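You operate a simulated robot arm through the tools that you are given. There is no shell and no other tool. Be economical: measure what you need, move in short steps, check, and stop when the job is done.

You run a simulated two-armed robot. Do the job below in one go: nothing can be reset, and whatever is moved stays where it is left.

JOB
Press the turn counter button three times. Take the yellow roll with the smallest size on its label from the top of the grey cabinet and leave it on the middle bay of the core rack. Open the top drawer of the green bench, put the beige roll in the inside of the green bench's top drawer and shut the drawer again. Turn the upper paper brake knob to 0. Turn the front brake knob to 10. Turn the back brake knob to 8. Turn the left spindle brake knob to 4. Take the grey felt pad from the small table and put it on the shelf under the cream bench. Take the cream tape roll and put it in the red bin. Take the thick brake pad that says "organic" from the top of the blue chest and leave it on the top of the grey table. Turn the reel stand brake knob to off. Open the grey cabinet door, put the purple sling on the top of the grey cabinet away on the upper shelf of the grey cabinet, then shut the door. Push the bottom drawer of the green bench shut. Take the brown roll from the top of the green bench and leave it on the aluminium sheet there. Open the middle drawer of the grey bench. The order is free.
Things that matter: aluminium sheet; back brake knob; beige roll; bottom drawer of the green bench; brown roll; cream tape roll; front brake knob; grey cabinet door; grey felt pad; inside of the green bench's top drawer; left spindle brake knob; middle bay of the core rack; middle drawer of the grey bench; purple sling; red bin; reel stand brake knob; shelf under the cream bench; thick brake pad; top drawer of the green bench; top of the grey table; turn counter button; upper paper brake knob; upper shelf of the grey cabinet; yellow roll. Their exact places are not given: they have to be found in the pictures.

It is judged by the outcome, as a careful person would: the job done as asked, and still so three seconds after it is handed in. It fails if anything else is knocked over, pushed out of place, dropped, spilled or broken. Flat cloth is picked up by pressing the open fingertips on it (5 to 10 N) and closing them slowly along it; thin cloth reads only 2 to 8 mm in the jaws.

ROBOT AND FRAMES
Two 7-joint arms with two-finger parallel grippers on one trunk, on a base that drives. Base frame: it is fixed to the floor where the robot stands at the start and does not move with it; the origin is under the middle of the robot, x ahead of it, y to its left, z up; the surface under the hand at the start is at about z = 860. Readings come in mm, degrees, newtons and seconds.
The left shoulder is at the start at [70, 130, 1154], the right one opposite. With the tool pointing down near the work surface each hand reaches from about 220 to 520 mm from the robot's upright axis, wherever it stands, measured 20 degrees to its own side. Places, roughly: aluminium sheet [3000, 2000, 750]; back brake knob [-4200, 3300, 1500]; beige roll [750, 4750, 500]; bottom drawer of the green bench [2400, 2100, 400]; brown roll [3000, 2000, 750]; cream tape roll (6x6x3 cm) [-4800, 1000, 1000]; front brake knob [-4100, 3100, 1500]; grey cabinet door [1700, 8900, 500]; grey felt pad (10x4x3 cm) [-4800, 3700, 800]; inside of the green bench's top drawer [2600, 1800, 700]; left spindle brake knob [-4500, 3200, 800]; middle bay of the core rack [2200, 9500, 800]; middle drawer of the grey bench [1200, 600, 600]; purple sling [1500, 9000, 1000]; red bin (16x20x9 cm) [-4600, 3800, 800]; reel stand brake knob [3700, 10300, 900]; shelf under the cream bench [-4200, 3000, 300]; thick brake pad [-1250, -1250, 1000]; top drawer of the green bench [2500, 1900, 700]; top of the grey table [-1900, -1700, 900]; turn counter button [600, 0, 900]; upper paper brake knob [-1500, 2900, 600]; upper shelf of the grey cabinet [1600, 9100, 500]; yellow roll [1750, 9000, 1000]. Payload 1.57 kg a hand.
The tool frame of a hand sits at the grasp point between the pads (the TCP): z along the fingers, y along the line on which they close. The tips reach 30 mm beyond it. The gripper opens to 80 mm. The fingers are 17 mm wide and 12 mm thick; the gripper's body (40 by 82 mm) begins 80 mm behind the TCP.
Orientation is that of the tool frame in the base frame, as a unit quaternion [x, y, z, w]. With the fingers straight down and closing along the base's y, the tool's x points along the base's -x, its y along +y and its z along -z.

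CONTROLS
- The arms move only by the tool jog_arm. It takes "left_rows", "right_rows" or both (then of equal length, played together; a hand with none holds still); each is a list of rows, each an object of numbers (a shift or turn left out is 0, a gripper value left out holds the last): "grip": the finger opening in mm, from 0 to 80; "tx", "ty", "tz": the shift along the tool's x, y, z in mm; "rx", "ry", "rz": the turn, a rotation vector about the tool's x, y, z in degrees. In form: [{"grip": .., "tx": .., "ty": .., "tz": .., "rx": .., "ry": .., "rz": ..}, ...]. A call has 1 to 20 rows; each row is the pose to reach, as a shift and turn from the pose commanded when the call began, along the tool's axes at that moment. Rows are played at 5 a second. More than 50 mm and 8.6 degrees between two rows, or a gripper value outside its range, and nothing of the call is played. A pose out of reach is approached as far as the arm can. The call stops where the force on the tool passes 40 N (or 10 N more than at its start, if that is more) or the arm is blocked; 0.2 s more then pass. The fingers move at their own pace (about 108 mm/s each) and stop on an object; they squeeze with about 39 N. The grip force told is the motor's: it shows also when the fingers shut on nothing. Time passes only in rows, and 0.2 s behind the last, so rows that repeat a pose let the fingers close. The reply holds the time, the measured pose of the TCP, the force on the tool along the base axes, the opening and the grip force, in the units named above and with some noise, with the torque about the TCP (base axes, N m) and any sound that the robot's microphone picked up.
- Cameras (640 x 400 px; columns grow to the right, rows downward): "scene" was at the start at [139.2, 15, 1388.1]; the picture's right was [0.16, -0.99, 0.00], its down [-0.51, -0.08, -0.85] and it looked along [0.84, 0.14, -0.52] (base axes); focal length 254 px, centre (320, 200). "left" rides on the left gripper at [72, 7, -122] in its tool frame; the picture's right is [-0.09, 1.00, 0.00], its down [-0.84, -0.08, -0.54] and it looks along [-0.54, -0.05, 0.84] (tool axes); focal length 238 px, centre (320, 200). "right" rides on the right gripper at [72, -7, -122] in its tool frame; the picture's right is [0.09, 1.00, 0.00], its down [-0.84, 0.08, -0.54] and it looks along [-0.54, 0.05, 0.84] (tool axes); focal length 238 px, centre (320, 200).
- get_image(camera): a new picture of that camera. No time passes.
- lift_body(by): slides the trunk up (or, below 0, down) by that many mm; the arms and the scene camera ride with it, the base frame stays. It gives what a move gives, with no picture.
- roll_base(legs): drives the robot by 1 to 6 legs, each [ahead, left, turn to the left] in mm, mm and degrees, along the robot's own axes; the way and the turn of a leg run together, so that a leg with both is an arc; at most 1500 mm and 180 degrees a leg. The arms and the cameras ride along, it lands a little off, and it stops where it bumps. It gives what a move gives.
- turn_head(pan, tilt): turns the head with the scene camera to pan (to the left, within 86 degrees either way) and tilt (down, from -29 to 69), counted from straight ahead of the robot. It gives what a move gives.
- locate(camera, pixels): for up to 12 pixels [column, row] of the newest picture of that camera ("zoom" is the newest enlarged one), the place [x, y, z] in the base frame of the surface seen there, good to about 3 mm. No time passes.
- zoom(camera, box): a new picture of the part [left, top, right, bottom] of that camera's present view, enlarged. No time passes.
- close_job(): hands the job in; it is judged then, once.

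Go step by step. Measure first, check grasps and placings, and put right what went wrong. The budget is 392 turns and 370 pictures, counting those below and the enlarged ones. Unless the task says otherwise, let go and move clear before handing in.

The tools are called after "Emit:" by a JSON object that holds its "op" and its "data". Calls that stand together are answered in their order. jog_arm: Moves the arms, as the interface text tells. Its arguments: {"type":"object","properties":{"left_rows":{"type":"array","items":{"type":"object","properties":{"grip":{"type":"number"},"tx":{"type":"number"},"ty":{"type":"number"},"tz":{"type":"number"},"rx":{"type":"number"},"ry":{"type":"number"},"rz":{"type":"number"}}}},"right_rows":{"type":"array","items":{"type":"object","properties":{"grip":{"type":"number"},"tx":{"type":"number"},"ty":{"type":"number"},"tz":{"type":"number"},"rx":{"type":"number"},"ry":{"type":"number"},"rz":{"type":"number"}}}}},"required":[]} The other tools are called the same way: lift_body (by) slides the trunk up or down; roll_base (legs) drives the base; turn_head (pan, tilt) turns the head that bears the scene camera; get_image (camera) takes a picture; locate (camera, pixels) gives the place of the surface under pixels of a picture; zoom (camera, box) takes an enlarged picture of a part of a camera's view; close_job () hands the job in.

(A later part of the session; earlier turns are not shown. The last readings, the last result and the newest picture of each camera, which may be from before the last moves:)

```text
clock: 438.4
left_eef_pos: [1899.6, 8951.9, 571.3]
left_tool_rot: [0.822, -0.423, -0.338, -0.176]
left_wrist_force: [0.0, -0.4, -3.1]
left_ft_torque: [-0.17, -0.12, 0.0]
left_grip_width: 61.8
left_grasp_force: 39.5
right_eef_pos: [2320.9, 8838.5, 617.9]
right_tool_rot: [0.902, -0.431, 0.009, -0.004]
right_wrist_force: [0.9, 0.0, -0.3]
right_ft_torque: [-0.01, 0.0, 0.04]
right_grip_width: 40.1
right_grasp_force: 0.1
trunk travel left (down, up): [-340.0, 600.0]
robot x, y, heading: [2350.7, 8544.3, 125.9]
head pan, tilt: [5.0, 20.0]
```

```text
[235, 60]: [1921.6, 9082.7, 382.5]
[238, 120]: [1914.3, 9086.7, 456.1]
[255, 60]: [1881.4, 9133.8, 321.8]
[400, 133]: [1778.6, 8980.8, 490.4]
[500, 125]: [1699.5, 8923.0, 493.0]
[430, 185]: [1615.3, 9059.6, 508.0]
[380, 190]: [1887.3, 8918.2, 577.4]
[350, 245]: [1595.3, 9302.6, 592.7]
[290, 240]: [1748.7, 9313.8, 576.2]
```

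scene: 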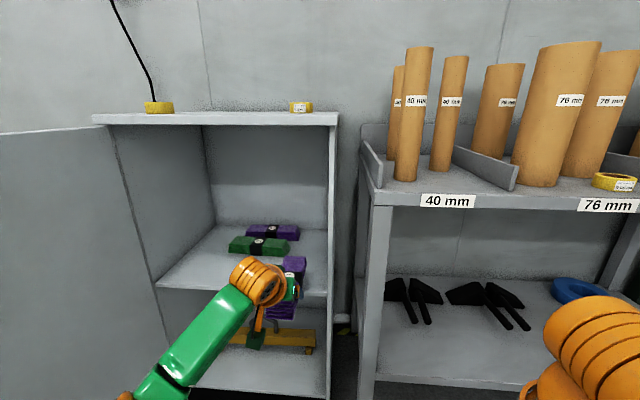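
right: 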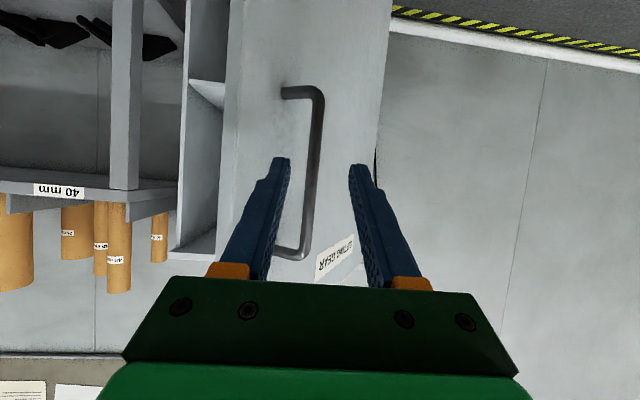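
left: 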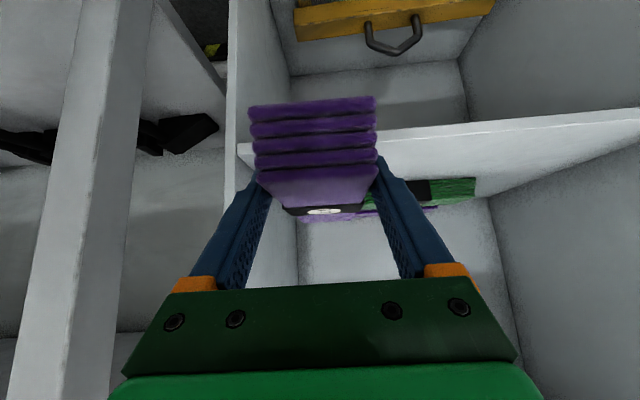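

Clearances are good: right wall 48 mm away, green sling 130 mm to the left. I'll go in 150 mm, lower 40 mm and release.

Emit:
{"op": "roll_base", "data": {"legs": [[150, 0, 0]]}}

Emit:
{"op": "jog_arm", "data": {"left_rows": [{"tz": 10, "tx": 10}, {"tz": 20, "tx": 20}, {"tz": 25, "tx": 25}, {"tz": 28, "tx": 28}, {"tz": 28, "tx": 28}]}}

Emit:
{"op": "get_image", "data": {"camera": "scene"}}

Emit:
{"op": "get_image", "data": {"camera": "left"}}

```text
clock: 439.7
left_eef_pos: [1813.8, 9075.8, 571.9]
left_tool_rot: [0.822, -0.424, -0.338, -0.176]
left_wrist_force: [0.1, 0.1, -2.9]
left_ft_torque: [-0.15, -0.08, -0.02]
left_grip_width: 61.5
left_grasp_force: 39.2
right_eef_pos: [2233.4, 8958.2, 618.5]
right_tool_rot: [0.902, -0.432, 0.009, -0.005]
right_wrist_force: [-0.3, -0.5, 0.0]
right_ft_torque: [-0.03, 0.03, 0.0]
right_grip_width: 40.0
right_grasp_force: 0.0
trunk travel left (down, up): [-340.0, 600.0]
robot x, y, heading: [2259.6, 8669.4, 125.3]
head pan, tilt: [5.0, 20.0]
```

```text
clock: 440.9
left_eef_pos: [1815.3, 9074.3, 534.7]
left_tool_rot: [0.821, -0.424, -0.339, -0.177]
left_wrist_force: [-2.4, 2.4, 2.2]
left_ft_torque: [0.7, 0.28, 0.18]
left_grip_width: 61.6
left_grasp_force: 38.6
right_eef_pos: [2234.1, 8958.6, 618.6]
right_tool_rot: [0.902, -0.432, 0.008, -0.005]
right_wrist_force: [-0.6, 0.8, 0.2]
right_ft_torque: [-0.01, 0.02, -0.02]
right_grip_width: 40.0
right_grasp_force: 0.0
trunk travel left (down, up): [-340.0, 600.0]
robot x, y, heading: [2256.3, 8667.9, 125.2]
head pan, tilt: [5.0, 20.0]
```

```text
180 pictures are left
```

scene: 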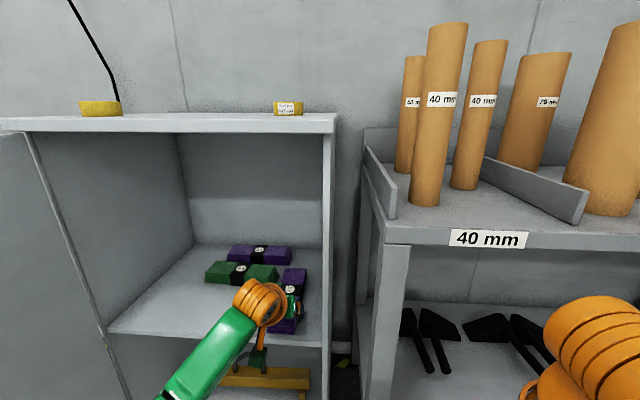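

```text
179 pictures are left
```

left: 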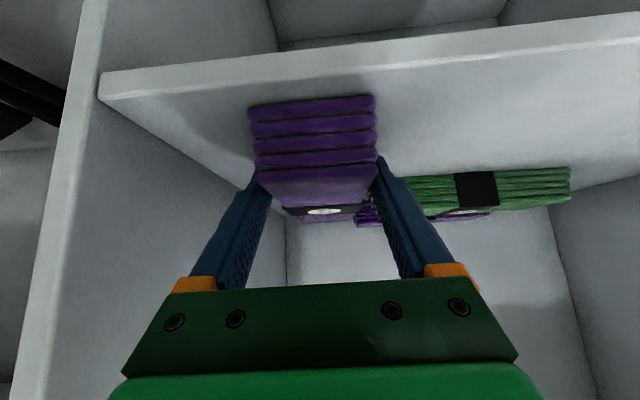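

Contact with the shelf is felt (force now upward). I'll open and withdraw along the finger direction.

Emit:
{"op": "jog_arm", "data": {"left_rows": [{"grip": 66}, {"grip": 72}, {"grip": 72}, {"grip": 72, "tz": -12, "tx": -12}, {"tz": -35, "tx": -35}, {"tz": -55, "tx": -40}]}}

Emit:
{"op": "roll_base", "data": {"legs": [[-350, 0, 0]]}}

Emit:
{"op": "get_image", "data": {"camera": "scene"}}

```text
clock: 442.3
left_eef_pos: [1820.1, 9065.8, 600.6]
left_tool_rot: [0.822, -0.424, -0.338, -0.177]
left_wrist_force: [0.1, -0.2, 0.3]
left_ft_torque: [0.0, -0.03, -0.03]
left_grip_width: 72.1
left_grasp_force: 0.2
right_eef_pos: [2234.5, 8959.1, 618.1]
right_tool_rot: [0.902, -0.432, 0.008, -0.005]
right_wrist_force: [-0.2, -0.4, -0.1]
right_ft_torque: [0.01, 0.01, -0.01]
right_grip_width: 40.2
right_grasp_force: 0.0
trunk travel left (down, up): [-340.0, 600.0]
robot x, y, heading: [2259.9, 8672.1, 125.5]
head pan, tilt: [5.0, 20.0]
```

```text
clock: 444.6
left_eef_pos: [2020.2, 8783.9, 601.0]
left_tool_rot: [0.822, -0.424, -0.338, -0.176]
left_wrist_force: [-0.6, 0.4, 0.4]
left_ft_torque: [0.02, -0.01, 0.02]
left_grip_width: 71.9
left_grasp_force: 0.0
right_eef_pos: [2436.9, 8677.3, 619.3]
right_tool_rot: [0.902, -0.432, 0.008, -0.005]
right_wrist_force: [0.5, 1.7, 0.1]
right_ft_torque: [0.02, -0.03, -0.02]
right_grip_width: 40.2
right_grasp_force: 0.1
trunk travel left (down, up): [-340.0, 600.0]
robot x, y, heading: [2461.9, 8390.7, 125.7]
head pan, tilt: [5.0, 20.0]
```

```text
178 pictures are left
```

scene: 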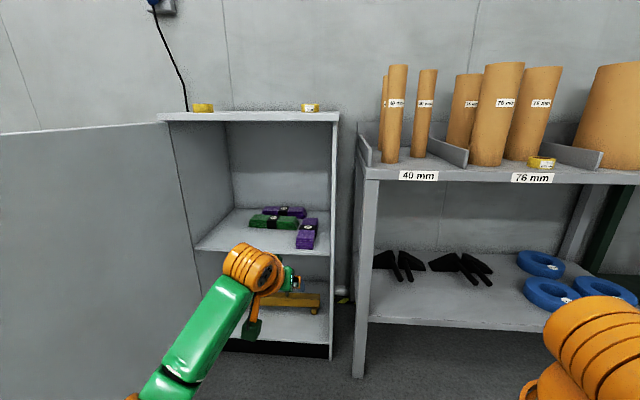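

The purple sling lies on the upper shelf at (307,233). Now to shut the door from its outer side: I'll close and draw in the left hand, lower slightly, and go round to the door's left side.

Emit:
{"op": "jog_arm", "data": {"left_rows": [{"tz": -30, "tx": 30, "grip": 0}, {"tz": -60, "tx": 60, "grip": 0}, {"tz": -90, "tx": 90}, {"tz": -120, "tx": 120}, {"tz": -150, "tx": 150}]}}

Emit:
{"op": "lift_body", "data": {"by": -100}}

Emit:
{"op": "roll_base", "data": {"legs": [[-140, 0, 0], [0, 540, 0]]}}

Emit:
{"op": "turn_head", "data": {"pan": 0, "tilt": 30}}

Emit:
{"op": "get_image", "data": {"camera": "scene"}}

```text
clock: 445.8
left_eef_pos: [2140.4, 8621.1, 602.7]
left_tool_rot: [0.822, -0.424, -0.338, -0.175]
left_wrist_force: [0.5, -0.6, 0.5]
left_ft_torque: [0.01, 0.01, -0.01]
left_grip_width: 0.0
left_grasp_force: 21.2
left hand out of reach, approached as far as the arm can: row 5
right_eef_pos: [2436.3, 8677.0, 618.0]
right_tool_rot: [0.902, -0.432, 0.008, -0.005]
right_wrist_force: [0.8, -0.2, 0.3]
right_ft_torque: [0.01, 0.0, -0.02]
right_grip_width: 40.0
right_grasp_force: 0.0
trunk travel left (down, up): [-340.0, 600.0]
robot x, y, heading: [2456.3, 8388.9, 125.5]
head pan, tilt: [5.0, 20.0]
```

```text
clock: 447.1
left_eef_pos: [2140.7, 8621.6, 504.8]
left_tool_rot: [0.822, -0.423, -0.338, -0.175]
left_wrist_force: [0.6, -0.2, -0.3]
left_ft_torque: [-0.02, 0.0, -0.01]
left_grip_width: 0.2
left_grasp_force: 21.1
right_eef_pos: [2435.5, 8678.3, 518.0]
right_tool_rot: [0.902, -0.432, 0.008, -0.004]
right_wrist_force: [0.6, -0.6, 0.3]
right_ft_torque: [0.01, -0.01, 0.0]
right_grip_width: 39.9
right_grasp_force: 0.1
trunk travel left (down, up): [-240.0, 700.0]
robot x, y, heading: [2463.3, 8390.8, 125.6]
head pan, tilt: [5.0, 20.0]
```

```text
clock: 451.2
left_eef_pos: [1782.2, 8195.0, 503.4]
left_tool_rot: [0.821, -0.424, -0.338, -0.177]
left_wrist_force: [-0.1, -0.2, 0.3]
left_ft_torque: [0.0, 0.02, 0.02]
left_grip_width: 0.2
left_grasp_force: 22.0
right_eef_pos: [2077.3, 8250.0, 519.5]
right_tool_rot: [0.902, -0.432, 0.008, -0.005]
right_wrist_force: [-0.5, -0.2, 0.2]
right_ft_torque: [0.0, -0.02, 0.01]
right_grip_width: 40.0
right_grasp_force: 0.1
trunk travel left (down, up): [-240.0, 700.0]
robot x, y, heading: [2105.0, 7964.1, 125.5]
head pan, tilt: [5.0, 20.0]
```

```text
clock: 451.9
left_eef_pos: [1780.3, 8194.1, 503.6]
left_tool_rot: [0.822, -0.423, -0.338, -0.175]
left_wrist_force: [-0.6, -1.3, 0.3]
left_ft_torque: [0.02, 0.0, 0.05]
left_grip_width: 0.0
left_grasp_force: 21.5
right_eef_pos: [2078.8, 8251.4, 519.2]
right_tool_rot: [0.902, -0.432, 0.009, -0.005]
right_wrist_force: [-0.4, 0.4, 0.1]
right_ft_torque: [0.03, -0.07, -0.01]
right_grip_width: 39.9
right_grasp_force: 0.1
trunk travel left (down, up): [-240.0, 700.0]
robot x, y, heading: [2101.4, 7963.9, 125.4]
head pan, tilt: [0.0, 30.0]
```

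```text
177 pictures are left
```

scene: 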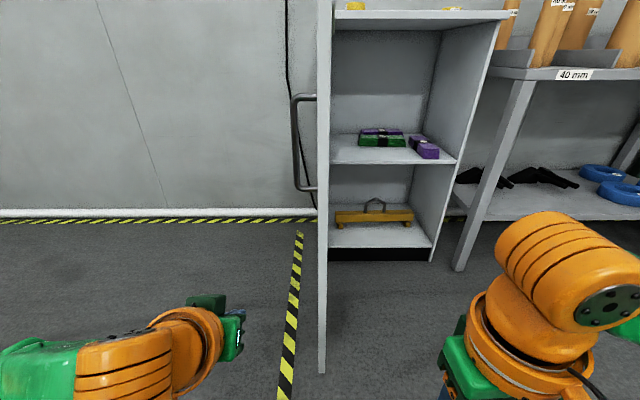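

The door is edge-on in front of me (x≈323), and my left hand is on its outer side. I'll move forward beside it, then sweep it shut along the arc.

Emit:
{"op": "roll_base", "data": {"legs": [[170, 0, 0], [0, -105, 0]]}}

Emit:
{"op": "roll_base", "data": {"legs": [[0, -30, 0], [13, -150, 0], [65, -135, 0]]}}

Emit:
{"op": "get_image", "data": {"camera": "scene"}}

```text
clock: 454.1
left_eef_pos: [1769.3, 8391.9, 504.3]
left_tool_rot: [0.822, -0.423, -0.338, -0.176]
left_wrist_force: [5.1, -6.9, -1.8]
left_ft_torque: [0.5, 0.43, -0.36]
left_grip_width: 0.0
left_grasp_force: 21.5
right_eef_pos: [2064.2, 8448.4, 519.7]
right_tool_rot: [0.902, -0.432, 0.007, -0.006]
right_wrist_force: [0.0, 0.0, 0.8]
right_ft_torque: [0.03, -0.01, 0.0]
right_grip_width: 39.9
right_grasp_force: 0.0
trunk travel left (down, up): [-240.0, 700.0]
robot x, y, heading: [2094.3, 8162.3, 125.4]
head pan, tilt: [0.0, 30.0]
```

```text
clock: 456.9
left_eef_pos: [1978.5, 8639.7, 504.9]
left_tool_rot: [0.822, -0.424, -0.338, -0.176]
left_wrist_force: [-0.9, 0.4, 0.4]
left_ft_torque: [-0.01, -0.01, -0.02]
left_grip_width: 0.0
left_grasp_force: 21.2
right_eef_pos: [2274.6, 8694.9, 518.1]
right_tool_rot: [0.902, -0.432, 0.008, -0.005]
right_wrist_force: [-0.6, 0.0, 0.7]
right_ft_torque: [0.02, 0.0, -0.03]
right_grip_width: 40.1
right_grasp_force: 0.2
trunk travel left (down, up): [-240.0, 700.0]
robot x, y, heading: [2303.4, 8411.6, 125.7]
head pan, tilt: [0.0, 30.0]
```

```text
176 pictures are left
```

scene: 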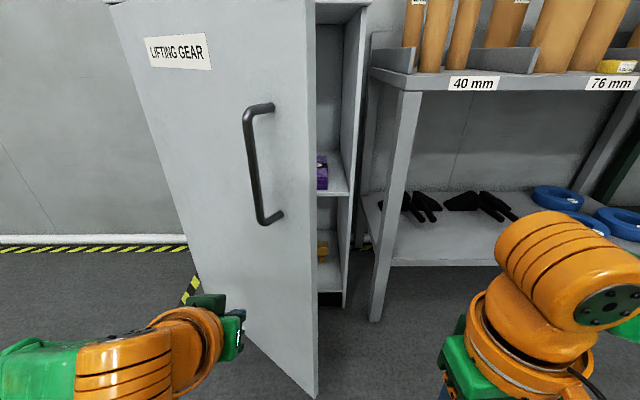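

The door is swinging shut (about 50°). Continuing along the arc.

Emit:
{"op": "roll_base", "data": {"legs": [[110, -110, 0], [140, -60, 0]]}}

Emit:
{"op": "get_image", "data": {"camera": "scene"}}

```text
clock: 459.3
left_eef_pos: [1969.4, 8945.1, 502.4]
left_tool_rot: [0.822, -0.423, -0.339, -0.176]
left_wrist_force: [0.8, -0.4, 0.6]
left_ft_torque: [0.01, -0.01, -0.04]
left_grip_width: 0.0
left_grasp_force: 21.5
right_eef_pos: [2265.3, 9000.4, 518.9]
right_tool_rot: [0.902, -0.432, 0.009, -0.005]
right_wrist_force: [-0.3, -0.6, -0.8]
right_ft_torque: [0.03, -0.02, 0.01]
right_grip_width: 40.0
right_grasp_force: 0.0
trunk travel left (down, up): [-240.0, 700.0]
robot x, y, heading: [2289.3, 8711.0, 125.7]
head pan, tilt: [0.0, 30.0]
```

```text
175 pictures are left
```

scene: 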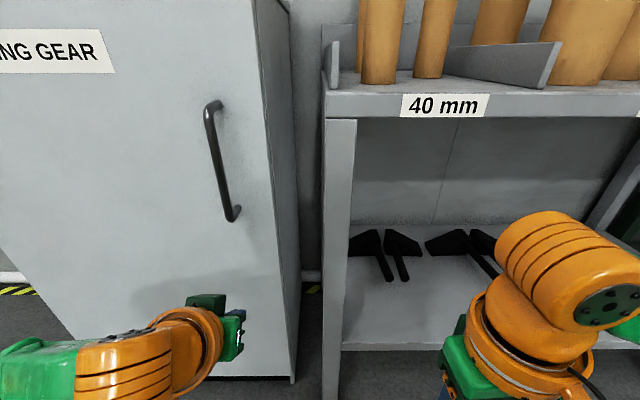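

Nearly shut. I'll press straight forward until it is fully closed.

Emit:
{"op": "roll_base", "data": {"legs": [[60, 0, 0], [40, 0, 0]]}}

Emit:
{"op": "get_image", "data": {"camera": "scene"}}

```text
clock: 460.8
left_eef_pos: [1915.5, 9019.0, 503.4]
left_tool_rot: [0.822, -0.426, -0.336, -0.172]
left_wrist_force: [2.8, -4.1, 3.3]
left_ft_torque: [-0.02, 0.03, 0.02]
left_grip_width: 0.1
left_grasp_force: 21.5
right_eef_pos: [2209.4, 9077.7, 519.0]
right_tool_rot: [0.902, -0.431, 0.008, -0.004]
right_wrist_force: [-0.3, -0.8, 1.1]
right_ft_torque: [0.0, 0.02, 0.03]
right_grip_width: 39.9
right_grasp_force: 0.0
trunk travel left (down, up): [-240.0, 700.0]
robot x, y, heading: [2236.4, 8788.2, 125.6]
head pan, tilt: [0.0, 30.0]
stopped in leg 2: the force on the tool passed its limit at 147 N (the readings are from after the stop); the commanded pose is now the measured one
```

```text
174 pictures are left
```

scene: 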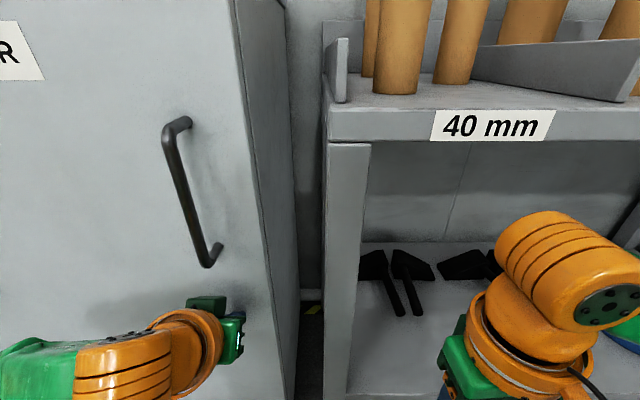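

The door is shut. I'll back off, bring the left hand to neutral and check the whole cabinet and rack once more.

Emit:
{"op": "roll_base", "data": {"legs": [[-430, 0, 0]]}}

Emit:
{"op": "jog_arm", "data": {"left_rows": [{"ry": 8, "grip": 40}, {"ry": 16, "grip": 80}, {"ry": 24}, {"ry": 32}, {"ry": 40}, {"ry": 45}]}}

Emit:
{"op": "lift_body", "data": {"by": 400}}

Emit:
{"op": "turn_head", "data": {"pan": 5, "tilt": 25}}

Emit:
{"op": "get_image", "data": {"camera": "scene"}}

```text
clock: 463.5
left_eef_pos: [2170.5, 8665.8, 503.4]
left_tool_rot: [0.822, -0.427, -0.335, -0.173]
left_wrist_force: [0.1, -0.1, -0.1]
left_ft_torque: [-0.04, 0.0, -0.03]
left_grip_width: 0.0
left_grasp_force: 21.0
right_eef_pos: [2464.3, 8724.4, 518.8]
right_tool_rot: [0.902, -0.432, 0.009, -0.005]
right_wrist_force: [-0.1, 0.3, -0.7]
right_ft_torque: [-0.03, 0.03, 0.0]
right_grip_width: 40.1
right_grasp_force: 0.1
trunk travel left (down, up): [-240.0, 700.0]
robot x, y, heading: [2488.5, 8438.1, 125.5]
head pan, tilt: [0.0, 30.0]
```

```text
clock: 464.9
left_eef_pos: [2171.3, 8665.1, 503.7]
left_tool_rot: [0.887, -0.462, 0.006, 0.004]
left_wrist_force: [0.1, -0.2, 0.2]
left_ft_torque: [0.0, -0.02, 0.02]
left_grip_width: 80.3
left_grasp_force: 0.0
right_eef_pos: [2465.0, 8723.5, 517.6]
right_tool_rot: [0.902, -0.432, 0.008, -0.005]
right_wrist_force: [0.7, -0.9, -1.0]
right_ft_torque: [0.03, 0.02, -0.01]
right_grip_width: 39.9
right_grasp_force: 0.0
trunk travel left (down, up): [-240.0, 700.0]
robot x, y, heading: [2491.1, 8439.4, 125.4]
head pan, tilt: [0.0, 30.0]
```

```text
clock: 468.7
left_eef_pos: [2171.3, 8666.1, 902.6]
left_tool_rot: [0.887, -0.461, 0.005, 0.004]
left_wrist_force: [0.2, -0.5, -0.7]
left_ft_torque: [-0.02, 0.02, 0.03]
left_grip_width: 80.1
left_grasp_force: 0.1
right_eef_pos: [2464.5, 8722.4, 919.3]
right_tool_rot: [0.902, -0.431, 0.008, -0.005]
right_wrist_force: [0.3, -0.6, 0.3]
right_ft_torque: [-0.02, 0.02, -0.03]
right_grip_width: 40.0
right_grasp_force: 0.0
trunk travel left (down, up): [-640.0, 300.0]
robot x, y, heading: [2490.1, 8436.0, 125.6]
head pan, tilt: [0.0, 30.0]
```

```text
clock: 469.4
left_eef_pos: [2170.8, 8665.2, 903.3]
left_tool_rot: [0.887, -0.461, 0.005, 0.003]
left_wrist_force: [0.0, -0.8, -0.1]
left_ft_torque: [0.01, -0.03, -0.01]
left_grip_width: 80.1
left_grasp_force: 0.1
right_eef_pos: [2465.0, 8722.5, 919.2]
right_tool_rot: [0.902, -0.433, 0.009, -0.004]
right_wrist_force: [-0.7, -0.3, 0.5]
right_ft_torque: [-0.03, 0.01, -0.02]
right_grip_width: 40.3
right_grasp_force: 0.0
trunk travel left (down, up): [-640.0, 300.0]
robot x, y, heading: [2492.2, 8436.4, 125.4]
head pan, tilt: [5.0, 25.0]
```

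```text
173 pictures are left
```

scene: 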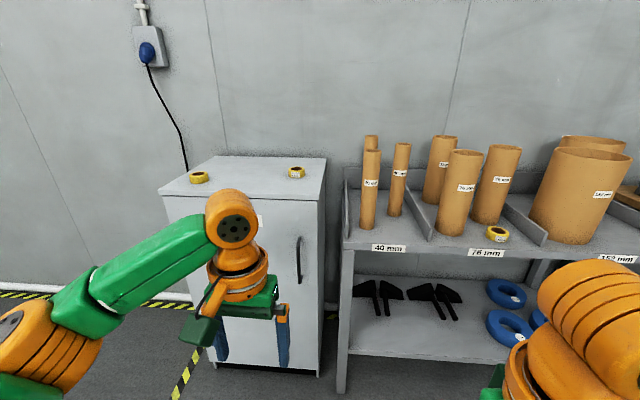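

Everything is in order: door shut, tubes upright, yellow roll in the 76 mm (middle) bay. Now I'll drive back through the gap and head for the west side.

Emit:
{"op": "roll_base", "data": {"legs": [[0, 740, 0], [-1200, 0, 0], [-1120, 0, 0], [0, 0, 120.8], [1250, 0, 0], [1160, 0, 0]]}}

Emit:
{"op": "turn_head", "data": {"pan": -33, "tilt": 12}}

Emit:
{"op": "get_image", "data": {"camera": "scene"}}

```text
clock: 500.9
left_eef_pos: [2368.2, 3493.7, 901.9]
left_tool_rot: [0.828, 0.561, 0.006, -0.002]
left_wrist_force: [0.6, -0.3, 0.1]
left_ft_torque: [-0.01, -0.02, 0.01]
left_grip_width: 80.0
left_grasp_force: 0.0
right_eef_pos: [2158.7, 3708.1, 918.6]
right_tool_rot: [0.809, 0.588, -0.002, -0.009]
right_wrist_force: [0.3, -0.3, 0.4]
right_ft_torque: [0.0, -0.02, 0.02]
right_grip_width: 39.9
right_grasp_force: 0.0
trunk travel left (down, up): [-640.0, 300.0]
robot x, y, heading: [2385.2, 3885.4, -111.3]
head pan, tilt: [5.0, 25.0]
```

```text
clock: 501.9
left_eef_pos: [2367.0, 3494.0, 903.2]
left_tool_rot: [0.828, 0.561, 0.005, -0.002]
left_wrist_force: [-0.3, 0.4, -0.5]
left_ft_torque: [0.03, 0.02, 0.01]
left_grip_width: 80.2
left_grasp_force: 0.0
right_eef_pos: [2158.4, 3708.1, 919.2]
right_tool_rot: [0.81, 0.587, 0.0, -0.009]
right_wrist_force: [0.0, 0.3, -0.1]
right_ft_torque: [0.0, -0.01, 0.03]
right_grip_width: 40.0
right_grasp_force: 0.0
trunk travel left (down, up): [-640.0, 300.0]
robot x, y, heading: [2384.3, 3885.9, -111.4]
head pan, tilt: [-33.0, 12.0]
```

```text
172 pictures are left
```

scene: 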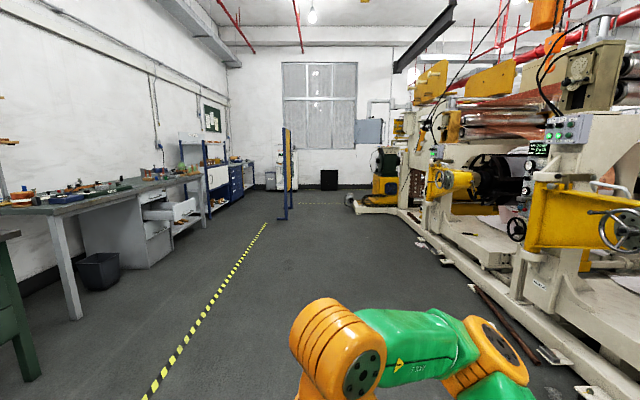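

The aisle is clear. I'll drive west along it to near the left machine and face it.

Emit:
{"op": "roll_base", "data": {"legs": [[0, 0, -35], [1500, 0, 0], [1500, 0, 0], [300, 0, 0], [0, 0, -80]]}}

Emit:
{"op": "turn_head", "data": {"pan": 0, "tilt": 25}}

Emit:
{"op": "get_image", "data": {"camera": "scene"}}

```text
clock: 523.0
left_eef_pos: [-679.9, 2159.1, 902.6]
left_tool_rot: [0.928, -0.373, 0.006, 0.003]
left_wrist_force: [0.1, 0.2, 0.8]
left_ft_torque: [0.02, 0.01, 0.0]
left_grip_width: 79.9
left_grasp_force: 0.1
right_eef_pos: [-401.6, 2272.9, 918.7]
right_tool_rot: [0.939, -0.343, 0.008, -0.007]
right_wrist_force: [0.0, -0.1, -0.3]
right_ft_torque: [0.0, 0.02, -0.01]
right_grip_width: 40.2
right_grasp_force: 0.1
trunk travel left (down, up): [-640.0, 300.0]
robot x, y, heading: [-323.8, 1995.6, 136.7]
head pan, tilt: [-33.0, 12.0]
```

```text
clock: 524.0
left_eef_pos: [-679.0, 2158.6, 902.1]
left_tool_rot: [0.928, -0.374, 0.006, 0.003]
left_wrist_force: [-0.4, -0.4, -0.3]
left_ft_torque: [0.03, 0.01, 0.02]
left_grip_width: 80.0
left_grasp_force: 0.2
right_eef_pos: [-400.7, 2273.0, 919.8]
right_tool_rot: [0.939, -0.343, 0.008, -0.005]
right_wrist_force: [0.5, -0.3, -0.7]
right_ft_torque: [-0.02, 0.0, 0.01]
right_grip_width: 40.0
right_grasp_force: 0.1
trunk travel left (down, up): [-640.0, 300.0]
robot x, y, heading: [-320.6, 1997.4, 136.8]
head pan, tilt: [0.0, 25.0]
```

```text
171 pictures are left
```

scene: 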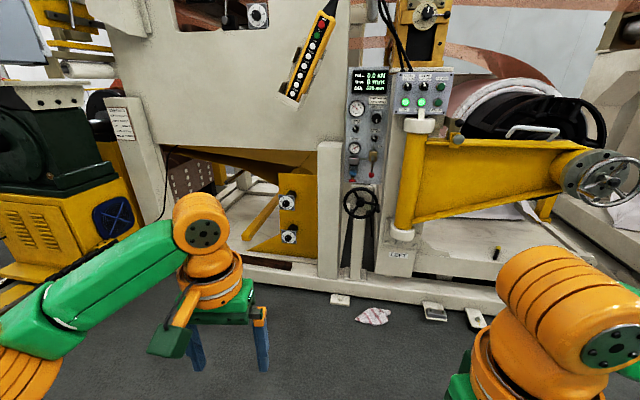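

Two knobs sit on a yellow panel at (288,200) and (290,234); these look like the paper brake knobs. I'll zoom and measure.

Emit:
{"op": "zoom", "data": {"camera": "scene", "box": [240, 160, 350, 260]}}

Emit:
{"op": "locate", "data": {"camera": "scene", "pixels": [[286, 200], [290, 234], [275, 200], [305, 200], [310, 230], [300, 250], [360, 200], [340, 300], [278, 220]]}}

```text
4.00 times, centred on (295, 210) of scene
```

zoom: 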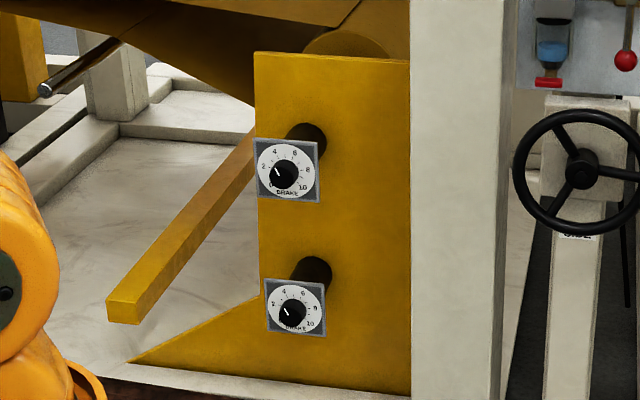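

```text
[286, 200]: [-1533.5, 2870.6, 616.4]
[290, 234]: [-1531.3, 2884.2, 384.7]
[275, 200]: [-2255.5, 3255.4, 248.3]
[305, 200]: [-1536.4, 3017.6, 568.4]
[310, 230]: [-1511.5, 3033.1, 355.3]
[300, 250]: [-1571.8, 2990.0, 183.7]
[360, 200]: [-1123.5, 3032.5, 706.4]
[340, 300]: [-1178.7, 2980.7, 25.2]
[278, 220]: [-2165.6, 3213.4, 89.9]
```

The upper knob's dial (0–10 BRAKE, 0 at lower left) is at about (−1533,2870,616). I'll set the right hand to point forward with its fingers closing vertically, and drive closer.

Emit:
{"op": "jog_arm", "data": {"right_rows": [{"rz": 8.5, "grip": 60}, {"rz": 17}, {"rz": 25.5}, {"rz": 34}, {"rz": 42.5}, {"rz": 51}, {"rz": 59.5}, {"rz": 68}, {"rz": 76.5}, {"rz": 85}, {"rz": 90}]}}

Emit:
{"op": "jog_arm", "data": {"right_rows": [{"rx": -8.5, "ty": 18}, {"rx": -17, "ty": 36}, {"rx": -25.5, "ty": 54}, {"rx": -34, "ty": 72}, {"rx": -42.5, "ty": 90}, {"rx": -51, "ty": 108}, {"rx": -59.5, "ty": 126}, {"rx": -68, "ty": 144}, {"rx": -76.5, "ty": 155}, {"rx": -85, "ty": 160}, {"rx": -90, "ty": 160}]}}

Emit:
{"op": "roll_base", "data": {"legs": [[0, 0, -13.2], [0, 670, 0], [500, 0, 0]]}}

Emit:
{"op": "get_image", "data": {"camera": "scene"}}

```text
clock: 526.4
left_eef_pos: [-678.5, 2159.0, 903.2]
left_tool_rot: [0.928, -0.373, 0.006, 0.003]
left_wrist_force: [0.2, 0.1, -0.2]
left_ft_torque: [-0.02, -0.03, 0.02]
left_grip_width: 80.0
left_grasp_force: 0.2
right_eef_pos: [-403.3, 2271.0, 918.2]
right_tool_rot: [-0.421, 0.907, -0.002, 0.009]
right_wrist_force: [0.1, 0.5, -0.5]
right_ft_torque: [0.01, -0.05, -0.03]
right_grip_width: 60.1
right_grasp_force: 0.1
trunk travel left (down, up): [-640.0, 300.0]
robot x, y, heading: [-321.8, 1996.0, 136.9]
head pan, tilt: [0.0, 25.0]
```

```text
clock: 528.8
left_eef_pos: [-679.9, 2160.7, 902.5]
left_tool_rot: [0.928, -0.373, 0.005, 0.003]
left_wrist_force: [-0.9, 0.2, -0.2]
left_ft_torque: [-0.01, -0.01, 0.03]
left_grip_width: 80.1
left_grasp_force: 0.0
right_eef_pos: [-552.7, 2382.0, 919.0]
right_tool_rot: [-0.355, 0.743, 0.517, -0.236]
right_wrist_force: [0.7, 1.2, 0.3]
right_ft_torque: [0.03, -0.04, 0.0]
right_grip_width: 60.2
right_grasp_force: 0.0
right hand out of reach, approached as far as the arm can: row 4, 5, 6, 7, 8, 9, 10, 11
trunk travel left (down, up): [-640.0, 300.0]
robot x, y, heading: [-321.3, 1994.8, 136.8]
head pan, tilt: [0.0, 25.0]
```

```text
clock: 535.9
left_eef_pos: [-1472.9, 2274.8, 902.5]
left_tool_rot: [0.877, -0.481, 0.005, 0.004]
left_wrist_force: [0.8, -0.7, 1.0]
left_ft_torque: [-0.01, 0.0, 0.0]
left_grip_width: 79.9
left_grasp_force: 0.1
right_eef_pos: [-1295.6, 2463.9, 918.1]
right_tool_rot: [-0.264, 0.78, 0.541, -0.173]
right_wrist_force: [-0.5, 0.2, -0.6]
right_ft_torque: [-0.01, 0.01, -0.01]
right_grip_width: 59.9
right_grasp_force: 0.2
trunk travel left (down, up): [-640.0, 300.0]
robot x, y, heading: [-1161.4, 2033.8, 123.2]
head pan, tilt: [0.0, 25.0]
```

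```text
169 pictures are left
```

scene: 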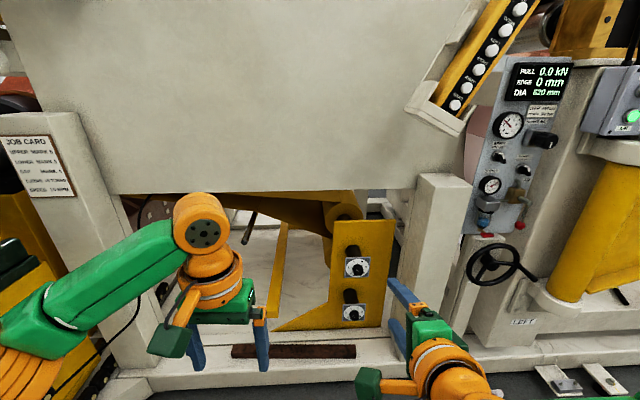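

There's a job card at (40,165) and the two dials at (355,267) and (353,313). I'll read both.

Emit:
{"op": "zoom", "data": {"camera": "scene", "box": [0, 120, 90, 210]}}

Emit:
{"op": "zoom", "data": {"camera": "scene", "box": [320, 230, 400, 330]}}

Emit:
{"op": "locate", "data": {"camera": "scene", "pixels": [[355, 267], [347, 267], [363, 267], [355, 259], [355, 275], [353, 313], [375, 260], [390, 330], [300, 390]]}}

```text
4.44 times, centred on (45, 165) of scene
```

zoom: 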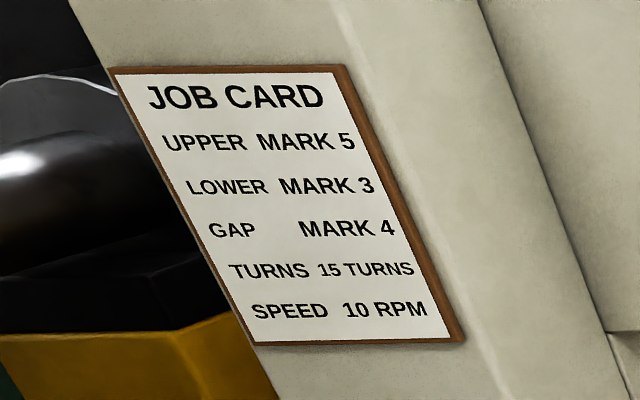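

```text
4.00 times, centred on (360, 280) of scene
```

zoom: 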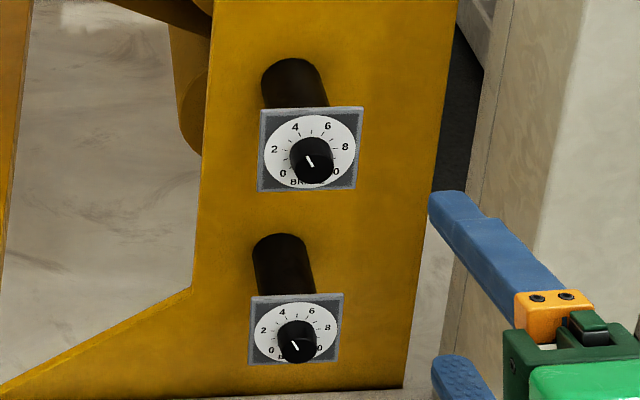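

```text
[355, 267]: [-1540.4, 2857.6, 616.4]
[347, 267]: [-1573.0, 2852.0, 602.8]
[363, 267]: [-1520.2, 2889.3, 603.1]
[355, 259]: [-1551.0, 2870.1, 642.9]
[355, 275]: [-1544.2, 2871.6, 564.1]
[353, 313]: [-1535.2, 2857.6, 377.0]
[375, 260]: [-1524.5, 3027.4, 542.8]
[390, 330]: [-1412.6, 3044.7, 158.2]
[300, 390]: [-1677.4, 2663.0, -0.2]
```

The upper dial's pointer is near 4; 0 is at lower left. The dial centre is about (−1538,2876,602), facing the aisle squarely. I'll lower the trunk 400 mm, level the right hand, and draw in the left.

Emit:
{"op": "lift_body", "data": {"by": -400}}

Emit:
{"op": "jog_arm", "data": {"right_rows": [{"ty": 30, "tz": -11}, {"ty": 60, "tz": -22}, {"ty": 78, "tz": -30}, {"ty": 78, "tz": -30, "rx": -7}, {"ty": 78, "tz": -30, "rx": -14}, {"ty": 78, "tz": -30, "rx": -20.5}], "left_rows": [{"tx": 25}, {"tx": 50}, {"tx": 75}, {"tx": 100}, {"tx": 115}, {"tx": 120}]}}

Emit:
{"op": "get_image", "data": {"camera": "right"}}

Emit:
{"op": "get_image", "data": {"camera": "scene"}}

```text
clock: 539.8
left_eef_pos: [-1472.5, 2276.7, 503.5]
left_tool_rot: [0.877, -0.481, 0.005, 0.003]
left_wrist_force: [-0.6, -0.6, -0.5]
left_ft_torque: [0.05, 0.01, -0.01]
left_grip_width: 79.9
left_grasp_force: 0.0
right_eef_pos: [-1296.9, 2461.7, 519.5]
right_tool_rot: [-0.264, 0.78, 0.541, -0.173]
right_wrist_force: [0.9, 0.5, 0.7]
right_ft_torque: [-0.01, -0.01, 0.01]
right_grip_width: 60.1
right_grasp_force: 0.1
trunk travel left (down, up): [-240.0, 700.0]
robot x, y, heading: [-1166.2, 2036.8, 123.3]
head pan, tilt: [0.0, 25.0]
```

```text
clock: 541.2
left_eef_pos: [-1405.7, 2174.6, 505.0]
left_tool_rot: [0.877, -0.48, 0.005, 0.003]
left_wrist_force: [-0.1, -0.4, 0.9]
left_ft_torque: [-0.01, -0.03, 0.02]
left_grip_width: 80.0
left_grasp_force: 0.1
right_eef_pos: [-1306.4, 2464.8, 603.1]
right_tool_rot: [-0.246, 0.713, 0.625, -0.202]
right_wrist_force: [0.4, -0.7, -0.8]
right_ft_torque: [0.0, 0.03, 0.0]
right_grip_width: 60.0
right_grasp_force: 0.0
right hand out of reach, approached as far as the arm can: row 5, 6
trunk travel left (down, up): [-240.0, 700.0]
robot x, y, heading: [-1163.6, 2033.3, 122.9]
head pan, tilt: [0.0, 25.0]
```

```text
166 pictures are left
```

right: 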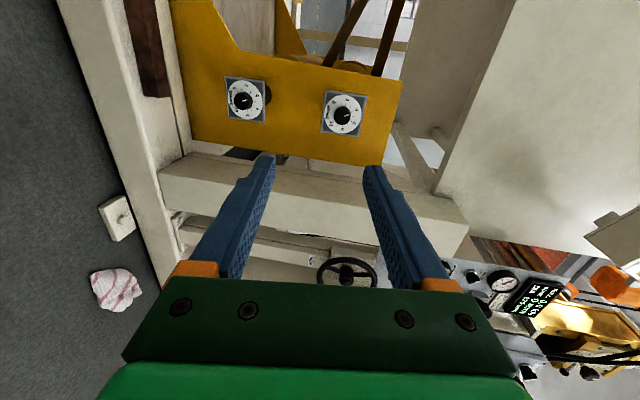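

```text
165 pictures are left
```

scene: 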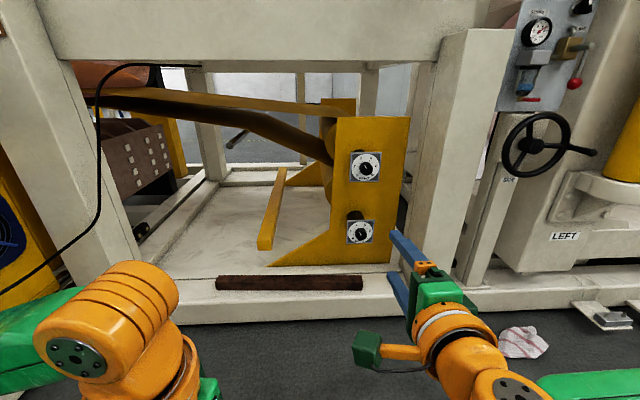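

The hand is nearly level (8° down). I'll level it fully, correct its heading, and roll ahead 300 mm.

Emit:
{"op": "lift_body", "data": {"by": -30}}

Emit:
{"op": "jog_arm", "data": {"right_rows": [{"ty": 15, "rx": -3, "ry": -1}, {"ty": 30, "tz": 0, "rx": -6, "ry": -2.5}, {"ty": 30, "rx": -8, "ry": -3.5}, {"ty": 30, "rx": -8, "ry": -3.5}]}}

Emit:
{"op": "roll_base", "data": {"legs": [[0, -32, 0.7], [300, 0, 0]]}}

Emit:
{"op": "get_image", "data": {"camera": "right"}}

Emit:
{"op": "get_image", "data": {"camera": "scene"}}

```text
clock: 541.9
left_eef_pos: [-1406.0, 2174.6, 474.5]
left_tool_rot: [0.877, -0.48, 0.006, 0.003]
left_wrist_force: [-0.5, -0.4, 0.6]
left_ft_torque: [-0.01, -0.01, -0.01]
left_grip_width: 80.2
left_grasp_force: 0.1
right_eef_pos: [-1306.8, 2465.2, 573.7]
right_tool_rot: [-0.245, 0.713, 0.625, -0.201]
right_wrist_force: [-0.6, -0.4, 0.2]
right_ft_torque: [0.0, -0.04, 0.0]
right_grip_width: 60.0
right_grasp_force: 0.1
trunk travel left (down, up): [-210.0, 730.0]
robot x, y, heading: [-1164.1, 2033.4, 123.3]
head pan, tilt: [0.0, 25.0]
```

```text
clock: 542.9
left_eef_pos: [-1406.4, 2175.8, 474.0]
left_tool_rot: [0.877, -0.48, 0.006, 0.004]
left_wrist_force: [-1.0, 0.8, -0.3]
left_ft_torque: [-0.03, -0.01, 0.01]
left_grip_width: 80.2
left_grasp_force: 0.0
right_eef_pos: [-1308.4, 2468.6, 604.2]
right_tool_rot: [-0.211, 0.674, 0.68, -0.197]
right_wrist_force: [0.1, -1.0, -0.4]
right_ft_torque: [0.01, 0.0, 0.03]
right_grip_width: 59.8
right_grasp_force: 0.0
trunk travel left (down, up): [-210.0, 730.0]
robot x, y, heading: [-1164.1, 2032.4, 123.2]
head pan, tilt: [0.0, 25.0]
```

```text
clock: 545.4
left_eef_pos: [-1547.0, 2442.4, 474.4]
left_tool_rot: [0.879, -0.477, 0.004, 0.004]
left_wrist_force: [0.1, 0.8, 0.2]
left_ft_torque: [0.0, -0.02, 0.0]
left_grip_width: 80.0
left_grasp_force: 0.0
right_eef_pos: [-1452.5, 2735.9, 602.5]
right_tool_rot: [-0.214, 0.672, 0.68, -0.2]
right_wrist_force: [0.1, -0.2, -0.6]
right_ft_torque: [0.01, 0.0, -0.02]
right_grip_width: 60.1
right_grasp_force: 0.1
trunk travel left (down, up): [-210.0, 730.0]
robot x, y, heading: [-1302.4, 2304.0, 123.4]
head pan, tilt: [0.0, 25.0]
```

```text
164 pictures are left
```

right: 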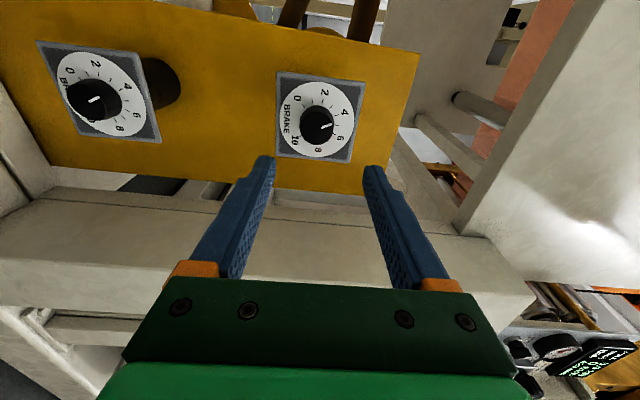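

```text
163 pictures are left
```

scene: 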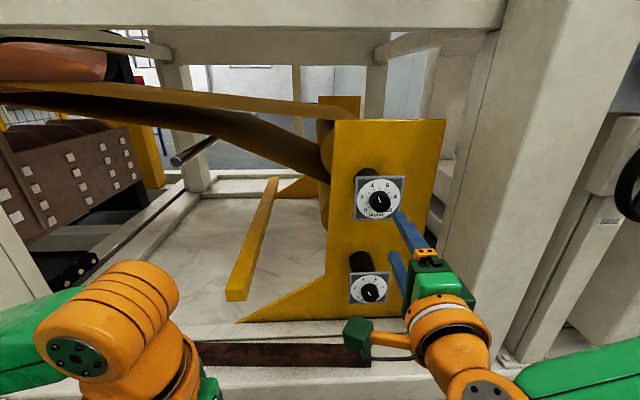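

The upper dial is right ahead. I'll zoom in and measure the knob's axis.

Emit:
{"op": "zoom", "data": {"camera": "right", "box": [260, 60, 380, 170]}}

Emit:
{"op": "locate", "data": {"camera": "right", "pixels": [[317, 124], [309, 124], [326, 124], [317, 134], [317, 115], [285, 80], [360, 88], [350, 160], [282, 150], [335, 100]]}}

Emit:
{"op": "locate", "data": {"camera": "scene", "pixels": [[379, 200], [356, 178], [404, 180], [400, 215], [358, 217]]}}

```text
3.64 times, centred on (320, 115) of right
```

zoom: 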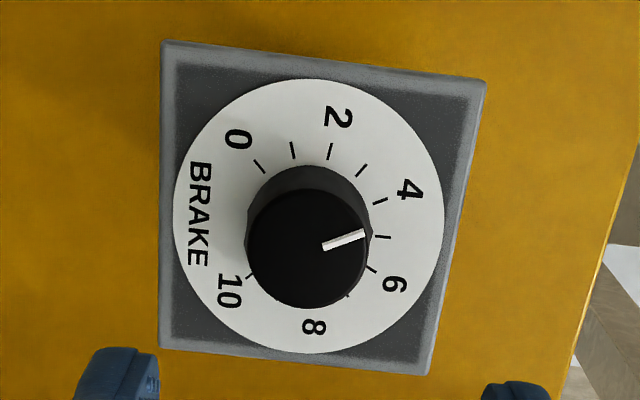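

```text
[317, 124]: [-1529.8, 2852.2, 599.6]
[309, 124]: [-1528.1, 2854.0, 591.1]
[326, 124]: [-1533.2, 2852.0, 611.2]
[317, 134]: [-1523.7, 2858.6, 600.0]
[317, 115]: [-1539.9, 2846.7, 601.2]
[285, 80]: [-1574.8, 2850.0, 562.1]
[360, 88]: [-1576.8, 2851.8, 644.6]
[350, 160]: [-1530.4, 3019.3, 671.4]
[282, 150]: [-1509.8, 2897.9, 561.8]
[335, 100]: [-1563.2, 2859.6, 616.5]
```

```text
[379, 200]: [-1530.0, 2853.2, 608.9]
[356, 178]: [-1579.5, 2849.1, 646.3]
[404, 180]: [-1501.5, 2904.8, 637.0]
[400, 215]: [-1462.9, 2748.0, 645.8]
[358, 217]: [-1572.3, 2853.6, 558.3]
```

The pointer is at about 4; the knob's axis matches my hand in height and sideways. I'll roll ahead 128 mm so the fingers straddle the knob, then check.

Emit:
{"op": "roll_base", "data": {"legs": [[128, 0, 0]]}}

Emit:
{"op": "get_image", "data": {"camera": "right"}}

```text
clock: 546.7
left_eef_pos: [-1620.1, 2552.0, 475.9]
left_tool_rot: [0.878, -0.479, 0.005, 0.004]
left_wrist_force: [0.4, -0.9, 0.6]
left_ft_torque: [0.02, -0.02, 0.02]
left_grip_width: 80.0
left_grasp_force: 0.0
right_eef_pos: [-1524.2, 2846.3, 602.5]
right_tool_rot: [-0.214, 0.673, 0.68, -0.198]
right_wrist_force: [0.2, 0.2, -0.5]
right_ft_torque: [0.0, -0.04, 0.01]
right_grip_width: 60.0
right_grasp_force: 0.0
trunk travel left (down, up): [-210.0, 730.0]
robot x, y, heading: [-1375.4, 2409.0, 123.4]
head pan, tilt: [0.0, 25.0]
```

```text
161 pictures are left
```

right: 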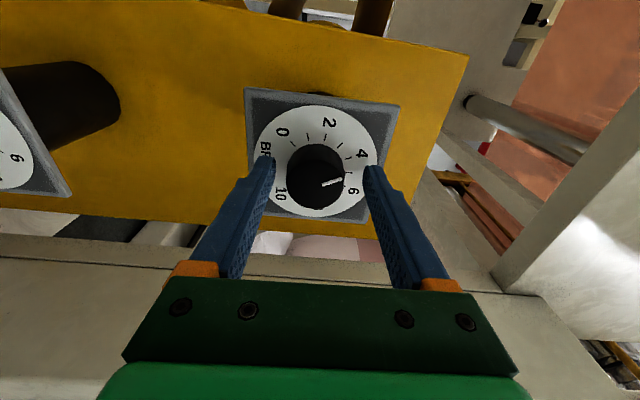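

The fingers straddle the knob. I'll close and turn anticlockwise by 60° first.

Emit:
{"op": "jog_arm", "data": {"right_rows": [{"grip": 45}, {"grip": 30}, {"grip": 25}, {"grip": 25}, {"rz": -8}, {"rz": -16}, {"rz": -24}, {"rz": -32}, {"rz": -40}, {"rz": -48}, {"rz": -54}, {"rz": -60}, {"rz": -60}]}}

Emit:
{"op": "get_image", "data": {"camera": "right"}}

```text
clock: 549.5
left_eef_pos: [-1618.7, 2554.1, 475.1]
left_tool_rot: [0.878, -0.478, 0.006, 0.005]
left_wrist_force: [0.5, 0.5, -0.5]
left_ft_torque: [0.01, 0.0, 0.01]
left_grip_width: 79.9
left_grasp_force: 0.1
right_eef_pos: [-1521.9, 2848.5, 599.6]
right_tool_rot: [-0.521, 0.479, 0.686, 0.167]
right_wrist_force: [12.8, -2.8, -24.2]
right_ft_torque: [-0.52, -0.37, -0.72]
right_grip_width: 38.7
right_grasp_force: 44.5
trunk travel left (down, up): [-210.0, 730.0]
robot x, y, heading: [-1373.6, 2409.1, 123.4]
head pan, tilt: [0.0, 25.0]
```

```text
160 pictures are left
```

right: 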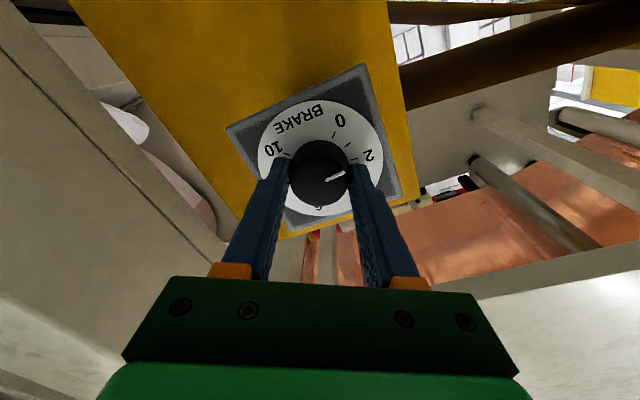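

It now points at about 2. I'll turn another 48° toward 0.

Emit:
{"op": "jog_arm", "data": {"right_rows": [{"rz": -8}, {"rz": -16}, {"rz": -24}, {"rz": -32}, {"rz": -40}, {"rz": -46}, {"rz": -46}]}}

Emit:
{"op": "get_image", "data": {"camera": "right"}}

```text
clock: 551.1
left_eef_pos: [-1618.8, 2552.7, 474.2]
left_tool_rot: [0.879, -0.477, 0.005, 0.004]
left_wrist_force: [-0.6, 0.4, -0.7]
left_ft_torque: [-0.03, 0.05, -0.01]
left_grip_width: 79.9
left_grasp_force: 0.1
right_eef_pos: [-1523.5, 2847.7, 602.5]
right_tool_rot: [0.664, -0.236, -0.57, -0.423]
right_wrist_force: [3.3, 15.5, 7.7]
right_ft_torque: [0.06, 0.37, -0.1]
right_grip_width: 39.2
right_grasp_force: 43.9
trunk travel left (down, up): [-210.0, 730.0]
robot x, y, heading: [-1375.3, 2413.2, 123.4]
head pan, tilt: [0.0, 25.0]
```

```text
159 pictures are left
```

right: 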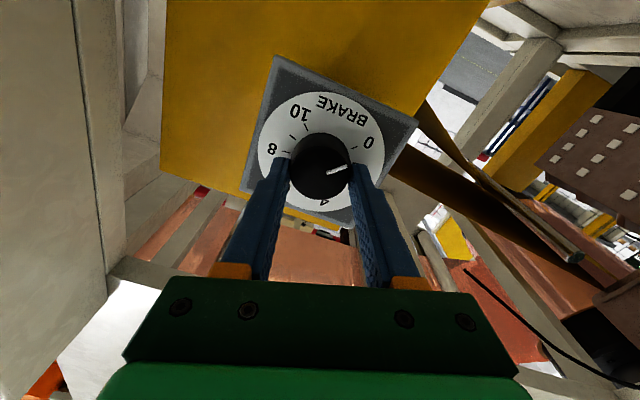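

Emit:
{"op": "zoom", "data": {"camera": "right", "box": [260, 80, 400, 220]}}

Emit:
{"op": "zoom", "data": {"camera": "scene", "box": [340, 160, 460, 260]}}

```text
2.86 times, centred on (330, 150) of right
```

zoom: 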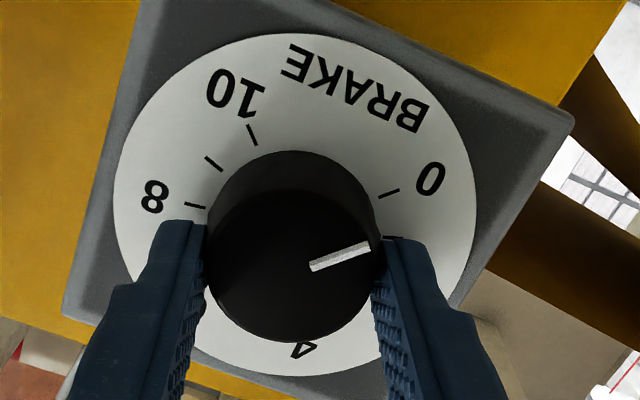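

```text
4.00 times, centred on (400, 210) of scene
```

zoom: 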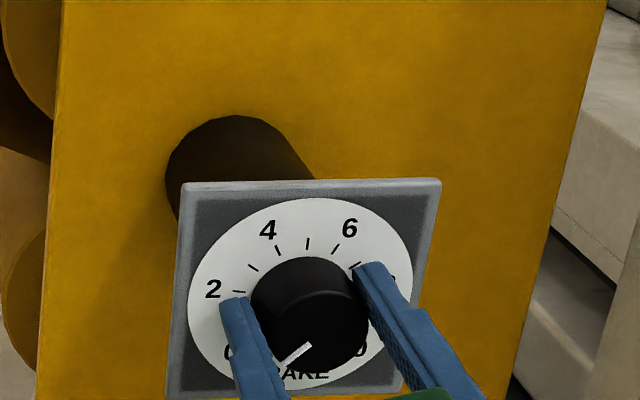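

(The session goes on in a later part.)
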